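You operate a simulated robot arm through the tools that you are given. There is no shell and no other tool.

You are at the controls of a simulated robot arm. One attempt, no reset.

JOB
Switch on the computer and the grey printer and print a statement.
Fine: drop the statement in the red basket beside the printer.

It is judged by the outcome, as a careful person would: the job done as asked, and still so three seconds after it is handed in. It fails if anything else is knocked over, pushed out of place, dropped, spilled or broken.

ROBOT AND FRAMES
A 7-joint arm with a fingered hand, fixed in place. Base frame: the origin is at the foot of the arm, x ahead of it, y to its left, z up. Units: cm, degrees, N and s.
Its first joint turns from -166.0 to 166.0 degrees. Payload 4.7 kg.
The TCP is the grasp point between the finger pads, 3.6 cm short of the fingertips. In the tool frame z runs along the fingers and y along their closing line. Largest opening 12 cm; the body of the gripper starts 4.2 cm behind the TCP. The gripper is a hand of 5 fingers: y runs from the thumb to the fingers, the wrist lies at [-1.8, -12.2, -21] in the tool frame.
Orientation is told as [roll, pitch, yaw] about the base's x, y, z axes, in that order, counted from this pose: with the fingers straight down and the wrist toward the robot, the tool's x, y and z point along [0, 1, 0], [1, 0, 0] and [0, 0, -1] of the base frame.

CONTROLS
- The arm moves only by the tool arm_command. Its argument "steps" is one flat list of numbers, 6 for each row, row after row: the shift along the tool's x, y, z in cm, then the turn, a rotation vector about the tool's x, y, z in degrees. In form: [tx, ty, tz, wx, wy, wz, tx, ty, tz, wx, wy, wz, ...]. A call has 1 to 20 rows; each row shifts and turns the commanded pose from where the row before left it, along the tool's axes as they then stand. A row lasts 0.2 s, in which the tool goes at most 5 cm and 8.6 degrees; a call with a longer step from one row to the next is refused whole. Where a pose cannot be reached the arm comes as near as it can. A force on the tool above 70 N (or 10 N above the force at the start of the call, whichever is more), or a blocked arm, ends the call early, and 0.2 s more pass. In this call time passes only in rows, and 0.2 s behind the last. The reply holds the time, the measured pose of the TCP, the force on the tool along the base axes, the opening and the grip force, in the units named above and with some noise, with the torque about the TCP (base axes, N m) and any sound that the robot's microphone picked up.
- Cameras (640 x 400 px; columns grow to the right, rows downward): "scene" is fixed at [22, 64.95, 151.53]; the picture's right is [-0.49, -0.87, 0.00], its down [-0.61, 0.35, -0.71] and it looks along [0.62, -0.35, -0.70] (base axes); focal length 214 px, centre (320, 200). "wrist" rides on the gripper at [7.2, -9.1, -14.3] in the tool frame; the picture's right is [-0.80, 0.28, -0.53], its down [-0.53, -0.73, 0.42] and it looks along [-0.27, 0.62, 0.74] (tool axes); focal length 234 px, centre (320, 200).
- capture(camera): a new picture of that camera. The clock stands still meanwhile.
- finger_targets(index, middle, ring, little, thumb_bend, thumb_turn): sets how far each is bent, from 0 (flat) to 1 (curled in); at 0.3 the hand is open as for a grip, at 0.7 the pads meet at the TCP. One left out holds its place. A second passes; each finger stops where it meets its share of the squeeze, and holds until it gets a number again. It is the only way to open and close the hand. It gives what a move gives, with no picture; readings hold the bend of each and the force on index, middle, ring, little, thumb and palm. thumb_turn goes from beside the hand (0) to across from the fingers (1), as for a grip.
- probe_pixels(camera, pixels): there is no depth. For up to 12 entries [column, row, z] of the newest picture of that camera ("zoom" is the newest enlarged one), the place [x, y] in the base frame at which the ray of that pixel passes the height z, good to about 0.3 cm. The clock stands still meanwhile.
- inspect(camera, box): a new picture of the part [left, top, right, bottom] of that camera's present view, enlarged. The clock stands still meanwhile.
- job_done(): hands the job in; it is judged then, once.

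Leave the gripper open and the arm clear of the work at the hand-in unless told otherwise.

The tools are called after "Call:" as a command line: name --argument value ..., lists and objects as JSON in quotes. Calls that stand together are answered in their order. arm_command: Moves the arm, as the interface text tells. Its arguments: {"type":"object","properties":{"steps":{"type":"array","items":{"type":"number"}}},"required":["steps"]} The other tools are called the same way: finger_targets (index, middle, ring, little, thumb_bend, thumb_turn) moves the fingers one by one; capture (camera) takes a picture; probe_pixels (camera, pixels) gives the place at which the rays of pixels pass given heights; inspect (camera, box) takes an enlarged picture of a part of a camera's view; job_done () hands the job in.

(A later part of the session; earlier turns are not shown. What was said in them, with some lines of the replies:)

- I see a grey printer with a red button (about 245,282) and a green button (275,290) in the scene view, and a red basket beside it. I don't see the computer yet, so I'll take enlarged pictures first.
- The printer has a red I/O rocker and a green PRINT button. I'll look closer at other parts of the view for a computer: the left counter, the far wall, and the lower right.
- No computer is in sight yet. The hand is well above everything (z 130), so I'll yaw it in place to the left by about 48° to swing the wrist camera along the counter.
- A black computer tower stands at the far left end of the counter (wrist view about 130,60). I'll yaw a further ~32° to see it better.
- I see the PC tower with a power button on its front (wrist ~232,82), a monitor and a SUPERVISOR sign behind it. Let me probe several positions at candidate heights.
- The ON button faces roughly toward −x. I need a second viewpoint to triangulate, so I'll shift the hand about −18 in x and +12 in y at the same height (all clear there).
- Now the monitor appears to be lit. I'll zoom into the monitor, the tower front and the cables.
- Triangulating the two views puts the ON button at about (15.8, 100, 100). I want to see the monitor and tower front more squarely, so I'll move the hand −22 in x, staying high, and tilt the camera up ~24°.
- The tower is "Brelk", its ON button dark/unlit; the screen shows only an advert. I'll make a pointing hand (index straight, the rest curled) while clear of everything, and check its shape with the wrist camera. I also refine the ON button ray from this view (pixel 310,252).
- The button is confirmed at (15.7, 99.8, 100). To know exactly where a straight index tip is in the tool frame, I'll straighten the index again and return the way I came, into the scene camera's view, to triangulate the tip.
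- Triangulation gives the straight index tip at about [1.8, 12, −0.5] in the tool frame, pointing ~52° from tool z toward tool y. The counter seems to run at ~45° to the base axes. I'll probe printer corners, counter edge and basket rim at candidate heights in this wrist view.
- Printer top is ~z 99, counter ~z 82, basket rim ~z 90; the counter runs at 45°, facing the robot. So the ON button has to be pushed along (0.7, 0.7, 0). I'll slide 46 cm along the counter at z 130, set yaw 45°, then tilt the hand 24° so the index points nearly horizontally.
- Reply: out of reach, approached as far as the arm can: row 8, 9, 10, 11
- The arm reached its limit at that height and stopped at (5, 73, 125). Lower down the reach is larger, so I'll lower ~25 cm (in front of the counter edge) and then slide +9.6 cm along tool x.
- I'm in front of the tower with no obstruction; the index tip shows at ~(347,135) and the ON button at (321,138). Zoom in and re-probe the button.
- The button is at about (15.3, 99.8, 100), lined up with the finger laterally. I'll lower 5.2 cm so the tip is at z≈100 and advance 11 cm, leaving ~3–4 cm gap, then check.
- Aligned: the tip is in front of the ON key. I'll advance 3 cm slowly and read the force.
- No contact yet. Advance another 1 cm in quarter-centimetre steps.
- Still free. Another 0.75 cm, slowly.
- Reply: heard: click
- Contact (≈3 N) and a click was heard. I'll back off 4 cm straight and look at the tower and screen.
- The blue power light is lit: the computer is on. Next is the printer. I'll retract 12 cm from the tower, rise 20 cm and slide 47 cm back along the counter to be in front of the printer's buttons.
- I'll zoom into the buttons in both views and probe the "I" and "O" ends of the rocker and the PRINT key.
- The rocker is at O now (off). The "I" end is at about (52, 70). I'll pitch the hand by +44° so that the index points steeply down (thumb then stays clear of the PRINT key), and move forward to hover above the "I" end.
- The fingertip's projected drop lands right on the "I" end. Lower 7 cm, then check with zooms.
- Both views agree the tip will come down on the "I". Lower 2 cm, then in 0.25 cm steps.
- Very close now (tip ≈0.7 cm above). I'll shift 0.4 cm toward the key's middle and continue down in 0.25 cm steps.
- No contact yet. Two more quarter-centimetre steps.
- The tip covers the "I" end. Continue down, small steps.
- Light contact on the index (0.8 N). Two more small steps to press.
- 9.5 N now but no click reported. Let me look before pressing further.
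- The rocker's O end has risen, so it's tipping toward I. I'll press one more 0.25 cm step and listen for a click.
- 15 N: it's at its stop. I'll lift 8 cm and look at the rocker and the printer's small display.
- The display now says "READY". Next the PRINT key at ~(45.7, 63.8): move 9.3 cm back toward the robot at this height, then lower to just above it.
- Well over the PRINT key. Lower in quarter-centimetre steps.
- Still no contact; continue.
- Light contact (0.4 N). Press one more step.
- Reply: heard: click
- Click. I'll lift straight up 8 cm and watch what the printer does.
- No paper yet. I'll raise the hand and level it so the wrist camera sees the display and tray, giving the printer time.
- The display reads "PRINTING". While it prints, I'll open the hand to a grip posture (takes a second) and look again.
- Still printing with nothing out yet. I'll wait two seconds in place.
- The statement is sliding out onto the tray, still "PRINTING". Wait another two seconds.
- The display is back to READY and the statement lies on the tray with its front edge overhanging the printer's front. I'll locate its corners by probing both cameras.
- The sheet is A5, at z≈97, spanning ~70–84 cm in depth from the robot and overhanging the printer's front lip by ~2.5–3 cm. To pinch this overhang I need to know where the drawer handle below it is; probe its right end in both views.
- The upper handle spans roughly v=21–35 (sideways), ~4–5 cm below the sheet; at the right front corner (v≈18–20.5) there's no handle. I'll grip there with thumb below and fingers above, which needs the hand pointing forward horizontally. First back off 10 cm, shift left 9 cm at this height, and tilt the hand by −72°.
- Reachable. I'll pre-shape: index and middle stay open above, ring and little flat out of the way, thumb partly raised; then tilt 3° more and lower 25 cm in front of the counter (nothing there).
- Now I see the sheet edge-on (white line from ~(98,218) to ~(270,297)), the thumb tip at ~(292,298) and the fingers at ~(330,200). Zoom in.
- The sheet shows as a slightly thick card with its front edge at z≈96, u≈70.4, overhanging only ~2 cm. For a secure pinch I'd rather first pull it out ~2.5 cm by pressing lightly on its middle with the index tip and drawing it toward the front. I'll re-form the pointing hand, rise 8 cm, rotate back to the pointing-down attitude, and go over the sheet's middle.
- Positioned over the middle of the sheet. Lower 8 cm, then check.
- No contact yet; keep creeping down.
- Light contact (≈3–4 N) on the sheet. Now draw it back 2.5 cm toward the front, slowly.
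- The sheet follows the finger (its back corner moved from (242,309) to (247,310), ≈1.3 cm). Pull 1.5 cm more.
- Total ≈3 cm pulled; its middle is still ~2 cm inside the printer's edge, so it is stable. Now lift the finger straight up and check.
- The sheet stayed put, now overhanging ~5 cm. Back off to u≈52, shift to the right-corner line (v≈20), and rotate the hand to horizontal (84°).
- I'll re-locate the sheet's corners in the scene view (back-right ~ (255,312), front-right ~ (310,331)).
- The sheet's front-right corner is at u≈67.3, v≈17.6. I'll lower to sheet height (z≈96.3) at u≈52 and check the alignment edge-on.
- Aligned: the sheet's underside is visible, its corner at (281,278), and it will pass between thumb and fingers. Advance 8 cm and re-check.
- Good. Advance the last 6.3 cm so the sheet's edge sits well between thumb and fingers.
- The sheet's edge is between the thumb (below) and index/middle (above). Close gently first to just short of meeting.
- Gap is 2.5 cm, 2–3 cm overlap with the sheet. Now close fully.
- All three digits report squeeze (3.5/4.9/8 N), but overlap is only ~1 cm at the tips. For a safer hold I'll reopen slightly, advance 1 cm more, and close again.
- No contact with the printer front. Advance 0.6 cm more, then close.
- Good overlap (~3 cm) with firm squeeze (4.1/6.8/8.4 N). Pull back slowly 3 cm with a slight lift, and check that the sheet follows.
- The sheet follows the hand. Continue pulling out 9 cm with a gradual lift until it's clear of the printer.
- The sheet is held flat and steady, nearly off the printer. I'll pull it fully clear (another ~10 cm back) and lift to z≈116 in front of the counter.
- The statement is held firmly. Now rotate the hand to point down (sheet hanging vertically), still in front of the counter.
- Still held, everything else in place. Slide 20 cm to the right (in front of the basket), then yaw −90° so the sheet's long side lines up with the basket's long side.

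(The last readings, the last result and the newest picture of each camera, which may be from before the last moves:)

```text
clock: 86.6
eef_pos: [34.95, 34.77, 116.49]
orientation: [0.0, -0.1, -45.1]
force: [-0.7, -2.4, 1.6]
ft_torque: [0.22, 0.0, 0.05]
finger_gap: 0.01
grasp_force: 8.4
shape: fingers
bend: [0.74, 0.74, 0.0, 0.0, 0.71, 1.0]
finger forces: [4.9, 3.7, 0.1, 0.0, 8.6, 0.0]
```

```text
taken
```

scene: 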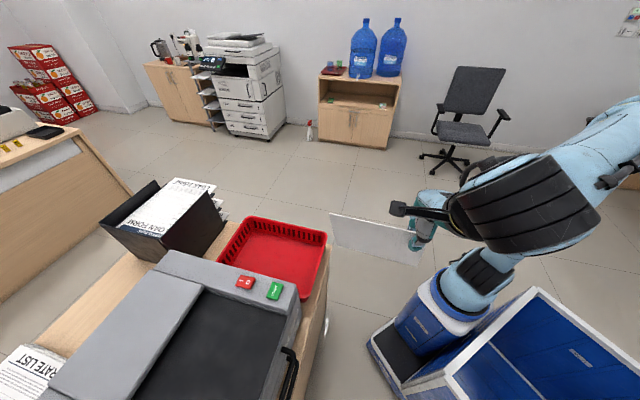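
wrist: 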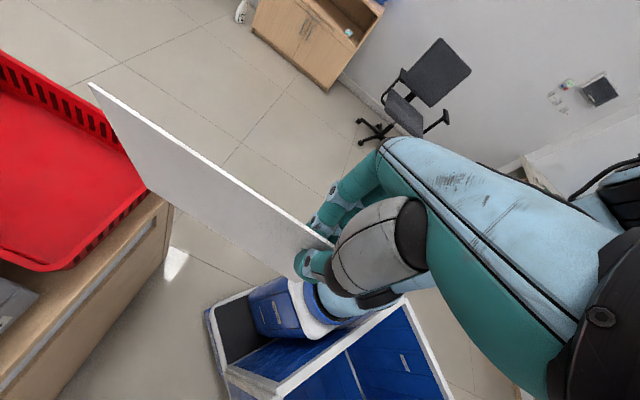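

Reached. Let me zoom on the basket and measure its rim and floor in both views before going over it.

Call:
inspect --camera "wrist" --box '[0, 40, 200, 300]'

Call:
inspect --camera "scene" --box '[200, 200, 440, 320]'

Call:
arm_command --steps '[0, 0, 0, 0, 0, 0]'

```text
1.54 times, centred on (100, 170) of wrist
```

zoom: 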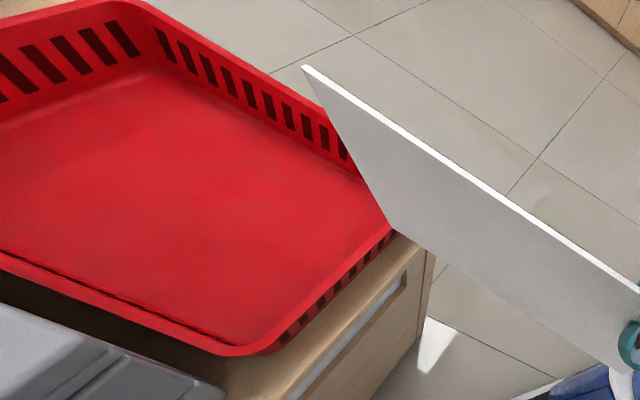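

```text
2.67 times, centred on (320, 260) of scene
```

zoom: 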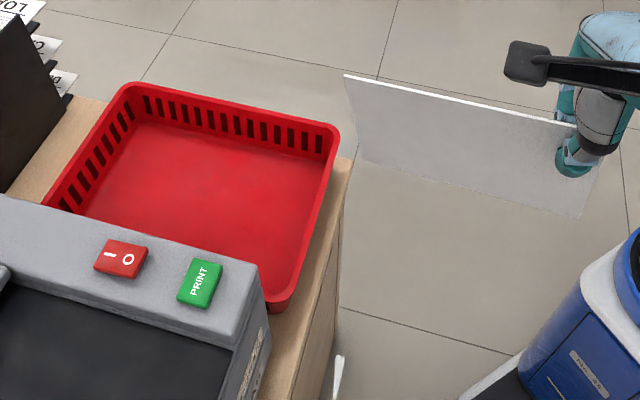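

```text
clock: 87.0
eef_pos: [34.95, 34.77, 116.4]
orientation: [0.0, 0.0, -45.0]
force: [0.0, 0.6, 0.1]
ft_torque: [0.01, 0.01, 0.01]
finger_gap: 0.0
grasp_force: 8.3
shape: fingers
bend: [0.74, 0.74, 0.0, 0.0, 0.71, 1.0]
finger forces: [4.6, 3.8, 0.1, 0.1, 8.7, 0.0]
```

Call:
probe_pixels --camera "zoom" --pixels '[[130, 84, 88], [130, 84, 90], [130, 84, 92], [333, 127, 88], [333, 127, 90], [333, 127, 92], [160, 125, 83], [325, 165, 83], [70, 225, 83]]'

Call:
inspect --camera "wrist" --box '[0, 40, 200, 300]'

Call:
probe_pixels --camera "zoom" --pixels '[[140, 5, 88], [140, 5, 90], [140, 5, 92], [240, 352, 88], [240, 352, 90], [240, 352, 92], [135, 70, 82], [135, 70, 84], [305, 68, 105], [395, 228, 105], [600, 300, 105]]'

```text
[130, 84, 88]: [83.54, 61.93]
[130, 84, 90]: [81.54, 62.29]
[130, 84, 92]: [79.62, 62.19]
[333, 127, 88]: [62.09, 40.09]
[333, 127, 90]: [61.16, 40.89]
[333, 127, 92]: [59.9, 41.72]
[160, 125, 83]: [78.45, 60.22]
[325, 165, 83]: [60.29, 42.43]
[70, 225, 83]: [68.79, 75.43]
```

```text
1.54 times, centred on (100, 170) of wrist
```

zoom: 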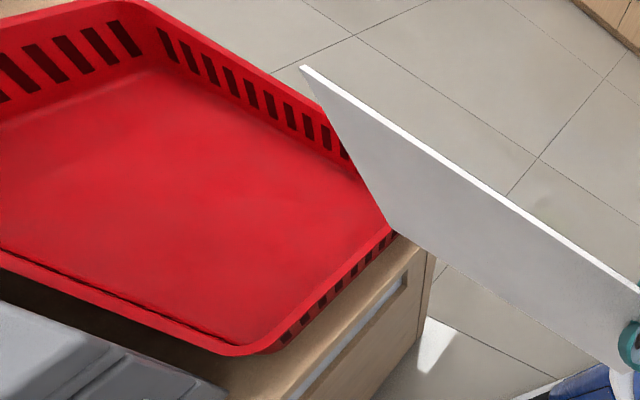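

```text
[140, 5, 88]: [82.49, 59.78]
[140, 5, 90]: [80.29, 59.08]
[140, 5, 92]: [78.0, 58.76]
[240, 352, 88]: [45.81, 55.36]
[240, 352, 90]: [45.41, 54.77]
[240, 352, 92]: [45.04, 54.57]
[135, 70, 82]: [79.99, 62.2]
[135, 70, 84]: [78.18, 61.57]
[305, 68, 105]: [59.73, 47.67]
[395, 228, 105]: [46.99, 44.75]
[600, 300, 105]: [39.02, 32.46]
```

The basket rim is at z≈89–90, its floor ≈83.5, floor spanning about u 72.6–98.4, v −12.5…+6.7. I'll tilt the sheet slightly (10°), lower so its bottom edge is ~z 92 (still in front of the basket), and check the clearance over the rim.

Call:
arm_command --steps '[0, 0, 0, -5, 0, 0, 0, 0, 0, -5, 0, 0, 0, 1.31, 3.89, 0, 0, 0, 0, 1.31, 3.89, 0, 0, 0, 0, 1.31, 3.5, 0, 0, 0]'

Call:
capture --camera "wrist"

Call:
inspect --camera "scene" --box '[200, 200, 440, 340]'

```text
clock: 88.2
eef_pos: [38.11, 31.72, 103.93]
orientation: [0.0, -2.4, -45.0]
force: [0.0, 0.2, -0.4]
ft_torque: [-0.05, 0.04, 0.02]
finger_gap: 0.0
grasp_force: 9.1
shape: fingers
bend: [0.74, 0.74, 0.0, 0.0, 0.71, 1.0]
finger forces: [4.6, 4.0, 0.0, 0.0, 8.6, 0.0]
out of reach, approached as far as the arm can: row 1, 2
```

```text
taken
```

wrist: 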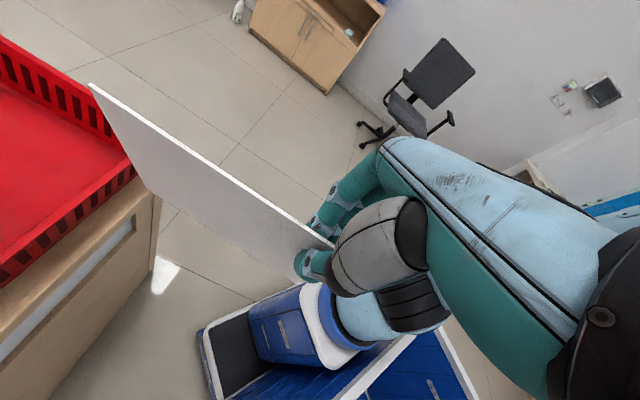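

```text
2.67 times, centred on (320, 270) of scene
```

zoom: 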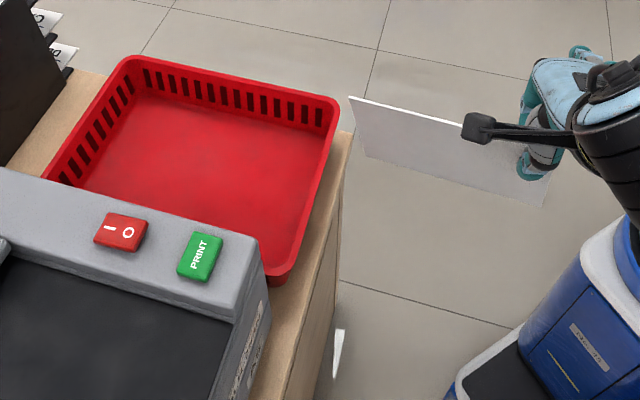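

The extra tilt was limited by a joint there (pitch only −2.4°), which is fine. Let me measure the sheet's lower leading corner (scene ~ (337,253)) to know its height.

Call:
probe_pixels --camera "zoom" --pixels '[[366, 157, 88], [366, 157, 90], [366, 157, 92], [366, 157, 94], [349, 98, 102], [349, 98, 104], [349, 98, 106], [541, 205, 88], [541, 205, 90], [541, 205, 92]]'

```text
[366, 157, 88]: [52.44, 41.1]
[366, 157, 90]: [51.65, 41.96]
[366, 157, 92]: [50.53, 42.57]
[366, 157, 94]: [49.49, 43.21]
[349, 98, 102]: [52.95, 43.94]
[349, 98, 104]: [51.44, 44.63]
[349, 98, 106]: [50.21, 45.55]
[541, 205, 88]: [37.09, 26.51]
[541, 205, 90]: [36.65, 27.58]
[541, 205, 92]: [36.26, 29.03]
```

The lower corner is at z≈90, tilt ≈10°. I'll rise 2.4 cm (bottom edge → ~92.5, above the rim), shift 2.5 cm to the right, and move 14 cm over the basket; then check.

Call:
arm_command --steps '[0, 2.6, -2.3, 0, 0, 0, 3.5, 0, 0, 0, 0, 0, 3.5, 0, 0, 0, 0, 0, 3.5, 0, 0, 0, 0, 0, 3.5, 0, 0, 0, 0, 0]'

Call:
capture --camera "scene"

Call:
inspect --camera "scene" --box '[200, 200, 440, 340]'

Call:
capture --camera "wrist"

```text
clock: 89.4
eef_pos: [49.71, 39.75, 106.57]
orientation: [0.0, -2.4, -45.0]
force: [-0.1, 0.8, 0.9]
ft_torque: [0.01, 0.02, -0.01]
finger_gap: 0.0
grasp_force: 8.4
shape: fingers
bend: [0.74, 0.74, 0.0, 0.0, 0.71, 1.0]
finger forces: [4.5, 4.0, 0.0, 0.1, 8.5, 0.0]
```

```text
taken
```

scene: 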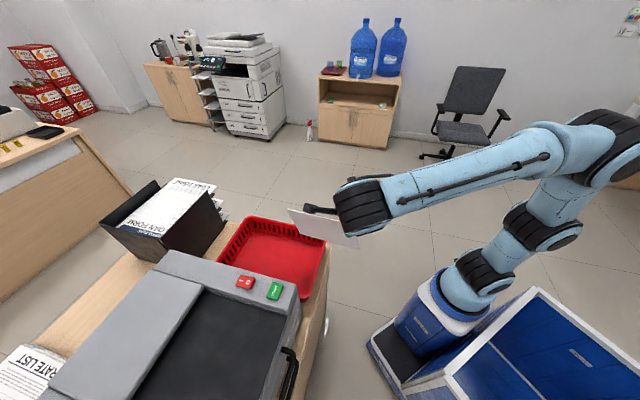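

```text
2.67 times, centred on (320, 270) of scene
```

zoom: 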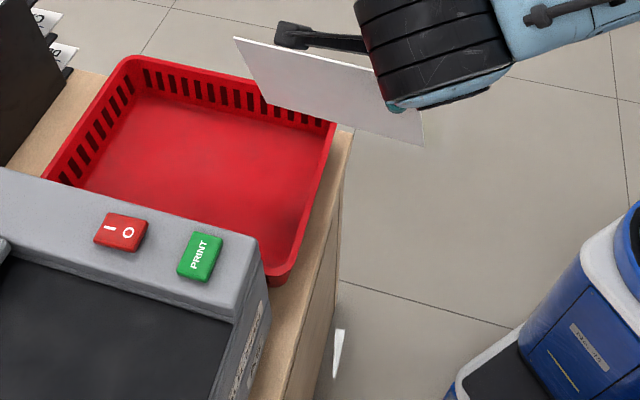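

```text
taken
```

wrist: 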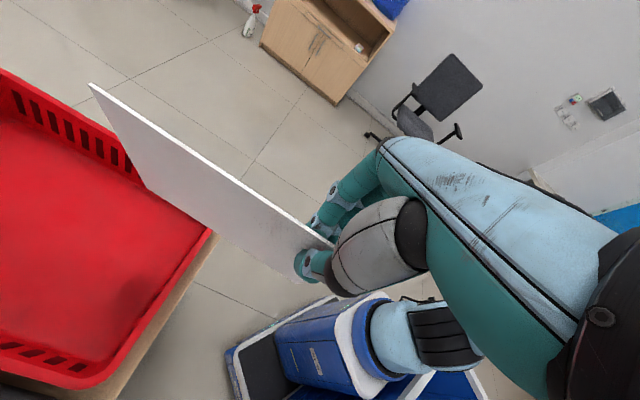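

Call:
probe_pixels --camera "scene" --pixels '[[299.4, 234, 91], [299.4, 234, 93], [299.4, 234, 95], [288.5, 209, 107], [356, 250, 93]]'

Call:
inspect --camera "wrist" --box '[0, 60, 280, 400]'

```text
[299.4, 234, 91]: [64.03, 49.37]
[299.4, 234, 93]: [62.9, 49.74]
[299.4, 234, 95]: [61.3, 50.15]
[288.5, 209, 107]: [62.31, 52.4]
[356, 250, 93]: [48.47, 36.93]
```

```text
1.18 times, centred on (140, 230) of wrist
```

zoom: 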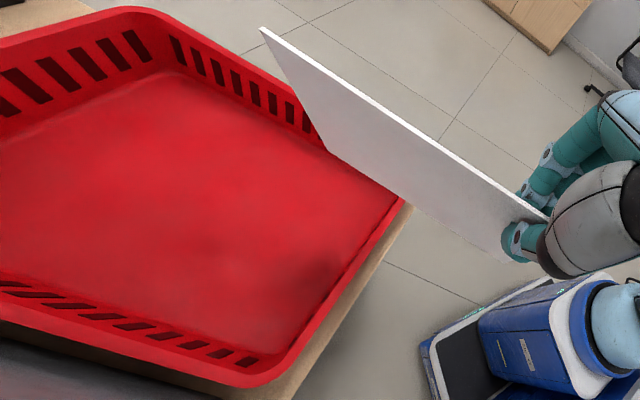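

The sheet's bottom edge is at v≈−9.3, inside the basket's right wall and above the rim. Move the remaining ~14.5 cm over the basket.

Call:
arm_command --steps '[3.65, 0, 0, 0, 0, 0, 3.65, 0, 0, 0, 0, 0, 3.65, 0, 0, 0, 0, 0, 3.65, 0, 0, 0, 0, 0]'

Call:
capture --camera "scene"

Call:
inspect --camera "scene" --box '[180, 180, 380, 310]'

Call:
capture --camera "wrist"

```text
clock: 90.4
eef_pos: [59.95, 50.21, 106.66]
orientation: [0.0, -2.5, -44.9]
force: [-0.6, -0.1, 1.1]
ft_torque: [-0.01, 0.05, 0.04]
finger_gap: 0.0
grasp_force: 8.5
shape: fingers
bend: [0.74, 0.74, 0.0, 0.0, 0.71, 1.0]
finger forces: [4.5, 4.1, 0.0, 0.1, 8.5, 0.0]
```

```text
taken
```

scene: 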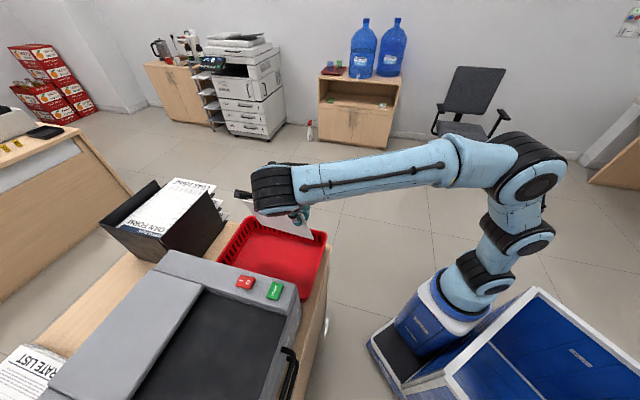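

```text
3.08 times, centred on (280, 245) of scene
```

zoom: 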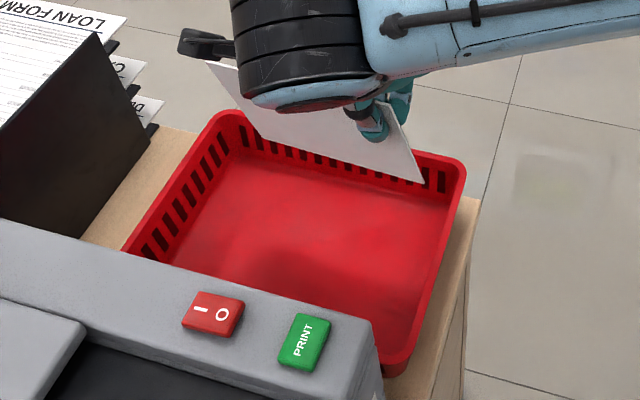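

```text
taken
```

wrist: 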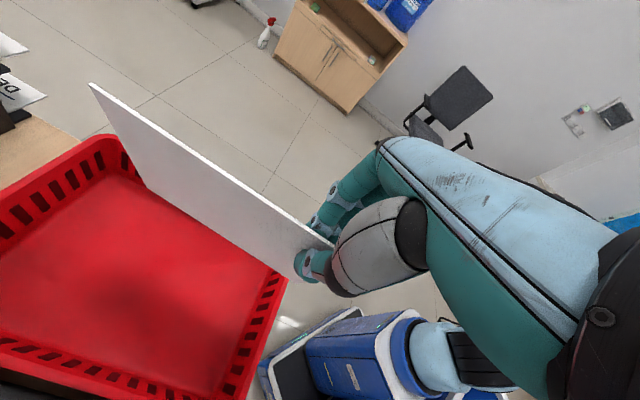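

Call:
probe_pixels --camera "zoom" --pixels '[[424, 182, 93], [262, 138, 93], [208, 62, 107], [455, 165, 89], [225, 112, 89], [385, 365, 89]]'

Call:
inspect --camera "wrist" --box '[0, 70, 330, 400]'

```text
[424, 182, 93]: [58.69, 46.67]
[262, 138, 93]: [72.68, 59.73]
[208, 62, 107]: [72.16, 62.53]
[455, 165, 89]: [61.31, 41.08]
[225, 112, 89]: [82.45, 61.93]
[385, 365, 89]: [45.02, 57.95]
```

```text
1.21 times, centred on (165, 235) of wrist
```

zoom: 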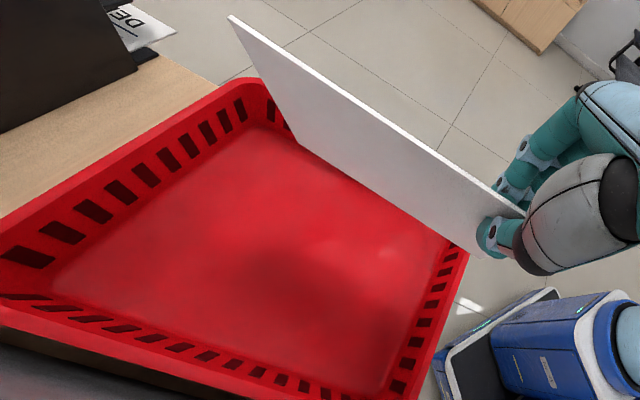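

The sheet hangs inside the basket outline, bit toward the front. I'll shift 2.5 cm deeper and lower 7.5 cm into the basket.

Call:
arm_command --steps '[1.25, 0, 0, 0, 0, 0, 1.25, 0, 0, 0, 0, 0, 0, -0.105, 2.5, 0, 0, 0, 0, -0.063, 1.5, 0, 0, 0, 0, -0.063, 1.5, 0, 0, 0, 0, -0.084, 2.0, 0, 0, 0]'

Call:
inspect --camera "scene" --box '[180, 180, 380, 310]'

Call:
inspect --camera "wrist" --box '[0, 70, 400, 400]'

```text
clock: 91.8
eef_pos: [62.02, 51.92, 98.98]
orientation: [0.0, -2.5, -45.0]
force: [-0.4, -0.3, -1.7]
ft_torque: [0.0, -0.01, -0.01]
finger_gap: 0.01
grasp_force: 8.2
shape: fingers
bend: [0.74, 0.74, 0.0, 0.0, 0.71, 1.0]
finger forces: [4.5, 4.0, 0.0, 0.0, 8.4, 0.1]
```

```text
3.08 times, centred on (280, 245) of scene
```

zoom: 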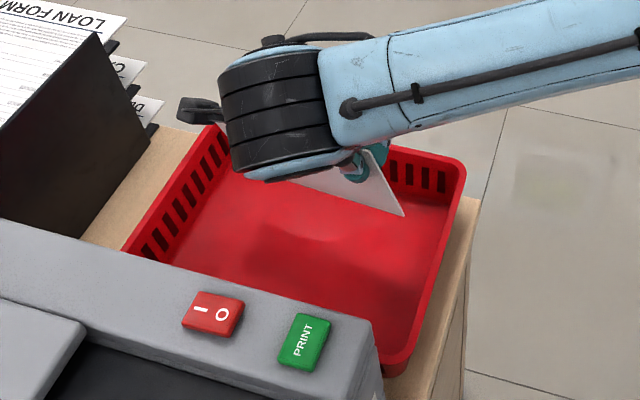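

```text
1.21 times, centred on (200, 235) of wrist
```

zoom: 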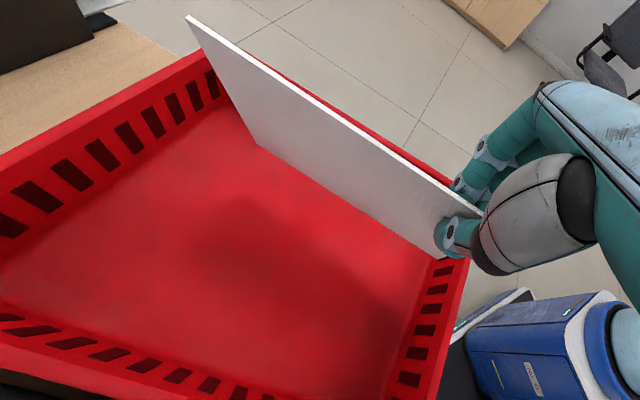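

The sheet is inside the basket, its lower edge ~1–2 cm above the floor. Lower 1.2 cm more, slowly.

Call:
arm_command --steps '[0, -0.017, 0.4, 0, 0, 0, 0, -0.017, 0.4, 0, 0, 0, 0, -0.017, 0.4, 0, 0, 0]'

Call:
inspect --camera "wrist" --box '[60, 70, 400, 400]'

```text
clock: 92.6
eef_pos: [61.76, 51.98, 97.72]
orientation: [0.1, -2.5, -45.0]
force: [0.4, -0.4, -1.1]
ft_torque: [-0.04, 0.02, 0.01]
finger_gap: 0.01
grasp_force: 8.4
shape: fingers
bend: [0.74, 0.74, 0.0, 0.0, 0.71, 1.0]
finger forces: [4.6, 4.1, 0.0, 0.1, 8.5, 0.0]
```

```text
1.21 times, centred on (230, 235) of wrist
```

zoom: 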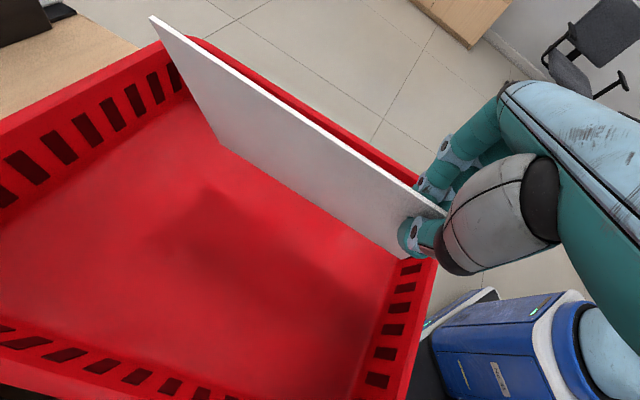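

Bottom edge is just above the basket floor, no contact. Release: open index and middle on the right side and ease the thumb off slightly.

Call:
finger_targets --index 0.5 --middle 0.5 --thumb_bend 0.64

Call:
inspect --camera "wrist" --box '[60, 70, 400, 400]'

Call:
inspect --camera "scene" --box '[180, 180, 380, 310]'

```text
clock: 93.6
eef_pos: [61.95, 51.96, 97.71]
orientation: [0.1, -2.5, -45.1]
force: [0.0, -0.3, 0.6]
ft_torque: [0.01, -0.01, 0.05]
finger_gap: 4.17
grasp_force: 0.1
shape: fingers
bend: [0.5, 0.5, 0.0, 0.0, 0.64, 1.0]
finger forces: [0.0, 0.0, 0.1, 0.0, 0.0, 0.0]
```

```text
1.21 times, centred on (230, 235) of wrist
```

zoom: 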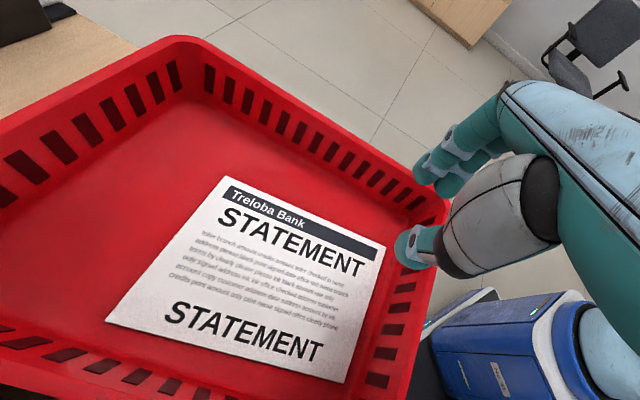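

```text
3.08 times, centred on (280, 245) of scene
```

zoom: 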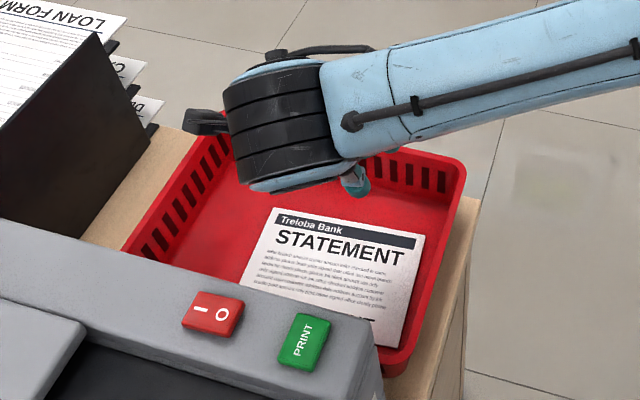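

The statement dropped flat, face up, in the basket. Now retreat: rise 6 cm, then back away 29 cm toward the robot.

Call:
arm_command --steps '[0, 0.126, -2.997, 0, 0, 0, 0, 0.126, -2.997, 0, 0, 0, -3.6, 0, 0, 0, 0, 0, -3.6, 0, 0, 0, 0, 0, -3.6, 0, 0, 0, 0, 0, -3.6, 0, 0, 0, 0, 0, -3.6, 0, 0, 0, 0, 0, -3.6, 0, 0, 0, 0, 0, -3.6, 0, 0, 0, 0, 0, -3.6, 0, 0, 0, 0, 0]'

Call:
finger_targets --index 0.3 --middle 0.3 --ring 0.3 --little 0.3 --thumb_bend 0.3

Call:
capture --camera "scene"

Call:
capture --camera "wrist"

```text
clock: 95.8
eef_pos: [41.61, 31.78, 103.68]
orientation: [-0.1, -2.5, -44.8]
force: [0.1, 0.5, -0.6]
ft_torque: [-0.05, -0.03, -0.01]
finger_gap: 4.15
grasp_force: 0.0
shape: fingers
bend: [0.5, 0.5, 0.0, 0.0, 0.64, 1.0]
finger forces: [0.0, 0.1, 0.0, 0.1, 0.1, 0.0]
```

```text
clock: 96.8
eef_pos: [41.54, 31.79, 103.94]
orientation: [0.0, -2.5, -45.0]
force: [-0.4, -0.3, 0.1]
ft_torque: [0.02, 0.0, -0.01]
finger_gap: 12.18
grasp_force: 0.0
shape: fingers
bend: [0.3, 0.3, 0.3, 0.3, 0.3, 0.98]
finger forces: [0.1, 0.0, 0.1, 0.1, 0.0, 0.0]
```

```text
taken
```

scene: 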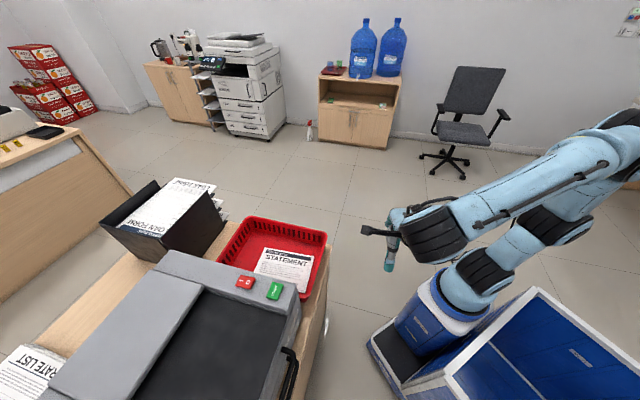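

```text
taken
```

wrist: 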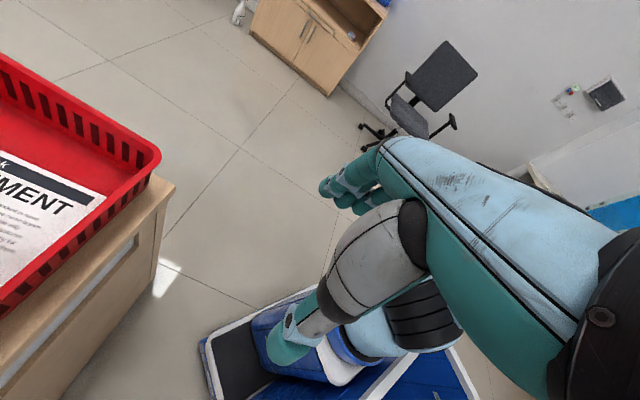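

The statement lies in the basket, hand open. As a last check I'll rise 10 cm and yaw back to see that the computer light and printer display are still on.

Call:
arm_command --steps '[0, 0.14, -3.33, 0, 0, 0, 0, 0.14, -3.33, 0, 0, 0, 0, 0.14, -3.33, 0, 0, 0, 0, 0, 0, 0, 0, -7.5, 0, 0, 0, 0, 0, -7.5, 0, 0, 0, 0, 0, -7.5, 0, 0, 0, 0, 0, -7.5, 0, 0, 0, 0, 0, -7.5, 0, 0, 0, 0, 0, -7.5, 0, 0, 0, 0, 0, -7.5, 0, 0, 0, 0, 0, -7.5, 0, 0, 0, 0, 0, -7.5, 0, 0, 0, 0, 0, -7.5, 0, 0, 0, 0, 0, -7.5, 0, 0, 0, 0, 0, -7.5]'

Call:
capture --camera "wrist"

Call:
inspect --camera "wrist" --box '[0, 0, 320, 240]'

Call:
capture --camera "scene"

```text
clock: 100.0
eef_pos: [41.29, 31.54, 113.61]
orientation: [-2.5, 0.0, 45.2]
force: [0.5, -0.4, 0.0]
ft_torque: [0.0, 0.0, 0.02]
finger_gap: 12.2
grasp_force: 0.0
shape: fingers
bend: [0.3, 0.3, 0.3, 0.3, 0.3, 0.98]
finger forces: [0.0, 0.1, 0.0, 0.0, 0.0, 0.0]
```

```text
taken
```

wrist: 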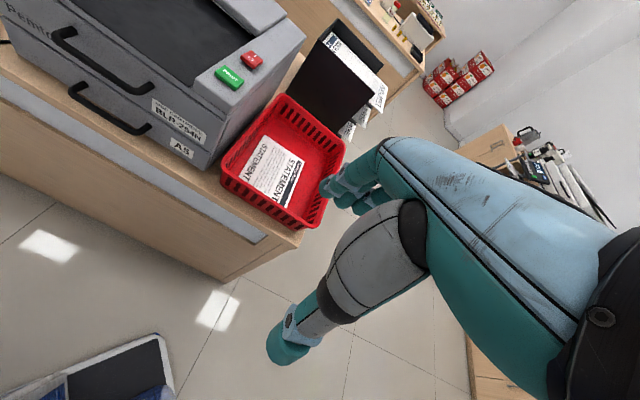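

```text
1.67 times, centred on (160, 120) of wrist
```

zoom: 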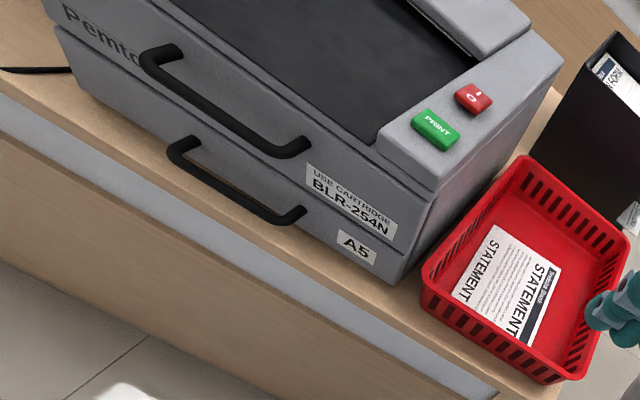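

```text
taken
```

scene: 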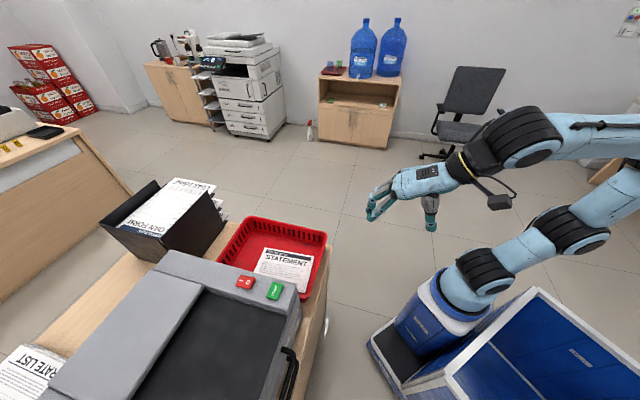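

The statement is flat in the basket and nothing else has moved. One quick extra yaw of 30° to view the computer light and printer display.

Call:
arm_command --steps '[0, 0, 0, 0, 0, -7.5, 0, 0, 0, 0, 0, -7.5, 0, 0, 0, 0, 0, -7.5, 0, 0, 0, 0, 0, -7.5]'

Call:
inspect --camera "wrist" --box '[60, 0, 380, 240]'

```text
clock: 101.0
eef_pos: [41.55, 31.55, 113.69]
orientation: [-2.1, 1.2, 75.2]
force: [0.5, 0.7, 0.2]
ft_torque: [-0.03, -0.04, -0.01]
finger_gap: 12.17
grasp_force: 0.0
shape: fingers
bend: [0.3, 0.3, 0.3, 0.3, 0.3, 0.98]
finger forces: [0.1, 0.1, 0.0, 0.1, 0.0, 0.1]
```

```text
1.67 times, centred on (220, 120) of wrist
```

zoom: 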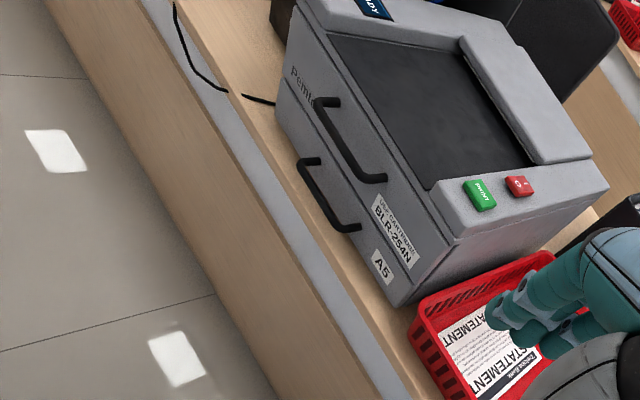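

The printer display still shows "…ADY" (READY), the tray is empty, and the statement lies in the red basket. I last saw the computer's blue light on after the printing, while carrying the sheet to the basket, and the arm hasn't been near the tower since. The hand is open and the arm is clear, so I'm handing in the job.

Call:
job_done

```text
The job is handed in.
```

The computer and the grey printer are both on, and the printed statement is lying flat, face up, in the red basket.

- **Computer:** I pressed the tower's ON key and its blue power light came on. The light was still on when I last saw it, after printing. My final check didn't show the tower, but the arm had not gone near it since.
- **Printer:** I pressed the red switch to "I" and the display read READY. It showed READY again after printing.
- **Statement:** I pressed PRINT and one A5 sheet came out. I drew it forward a few centimetres with a fingertip to get a good grip, then carried it over and let go inside the basket.

In the final pictures nothing else had been knocked over or moved. The hand is open, and the arm is clear of the counter.
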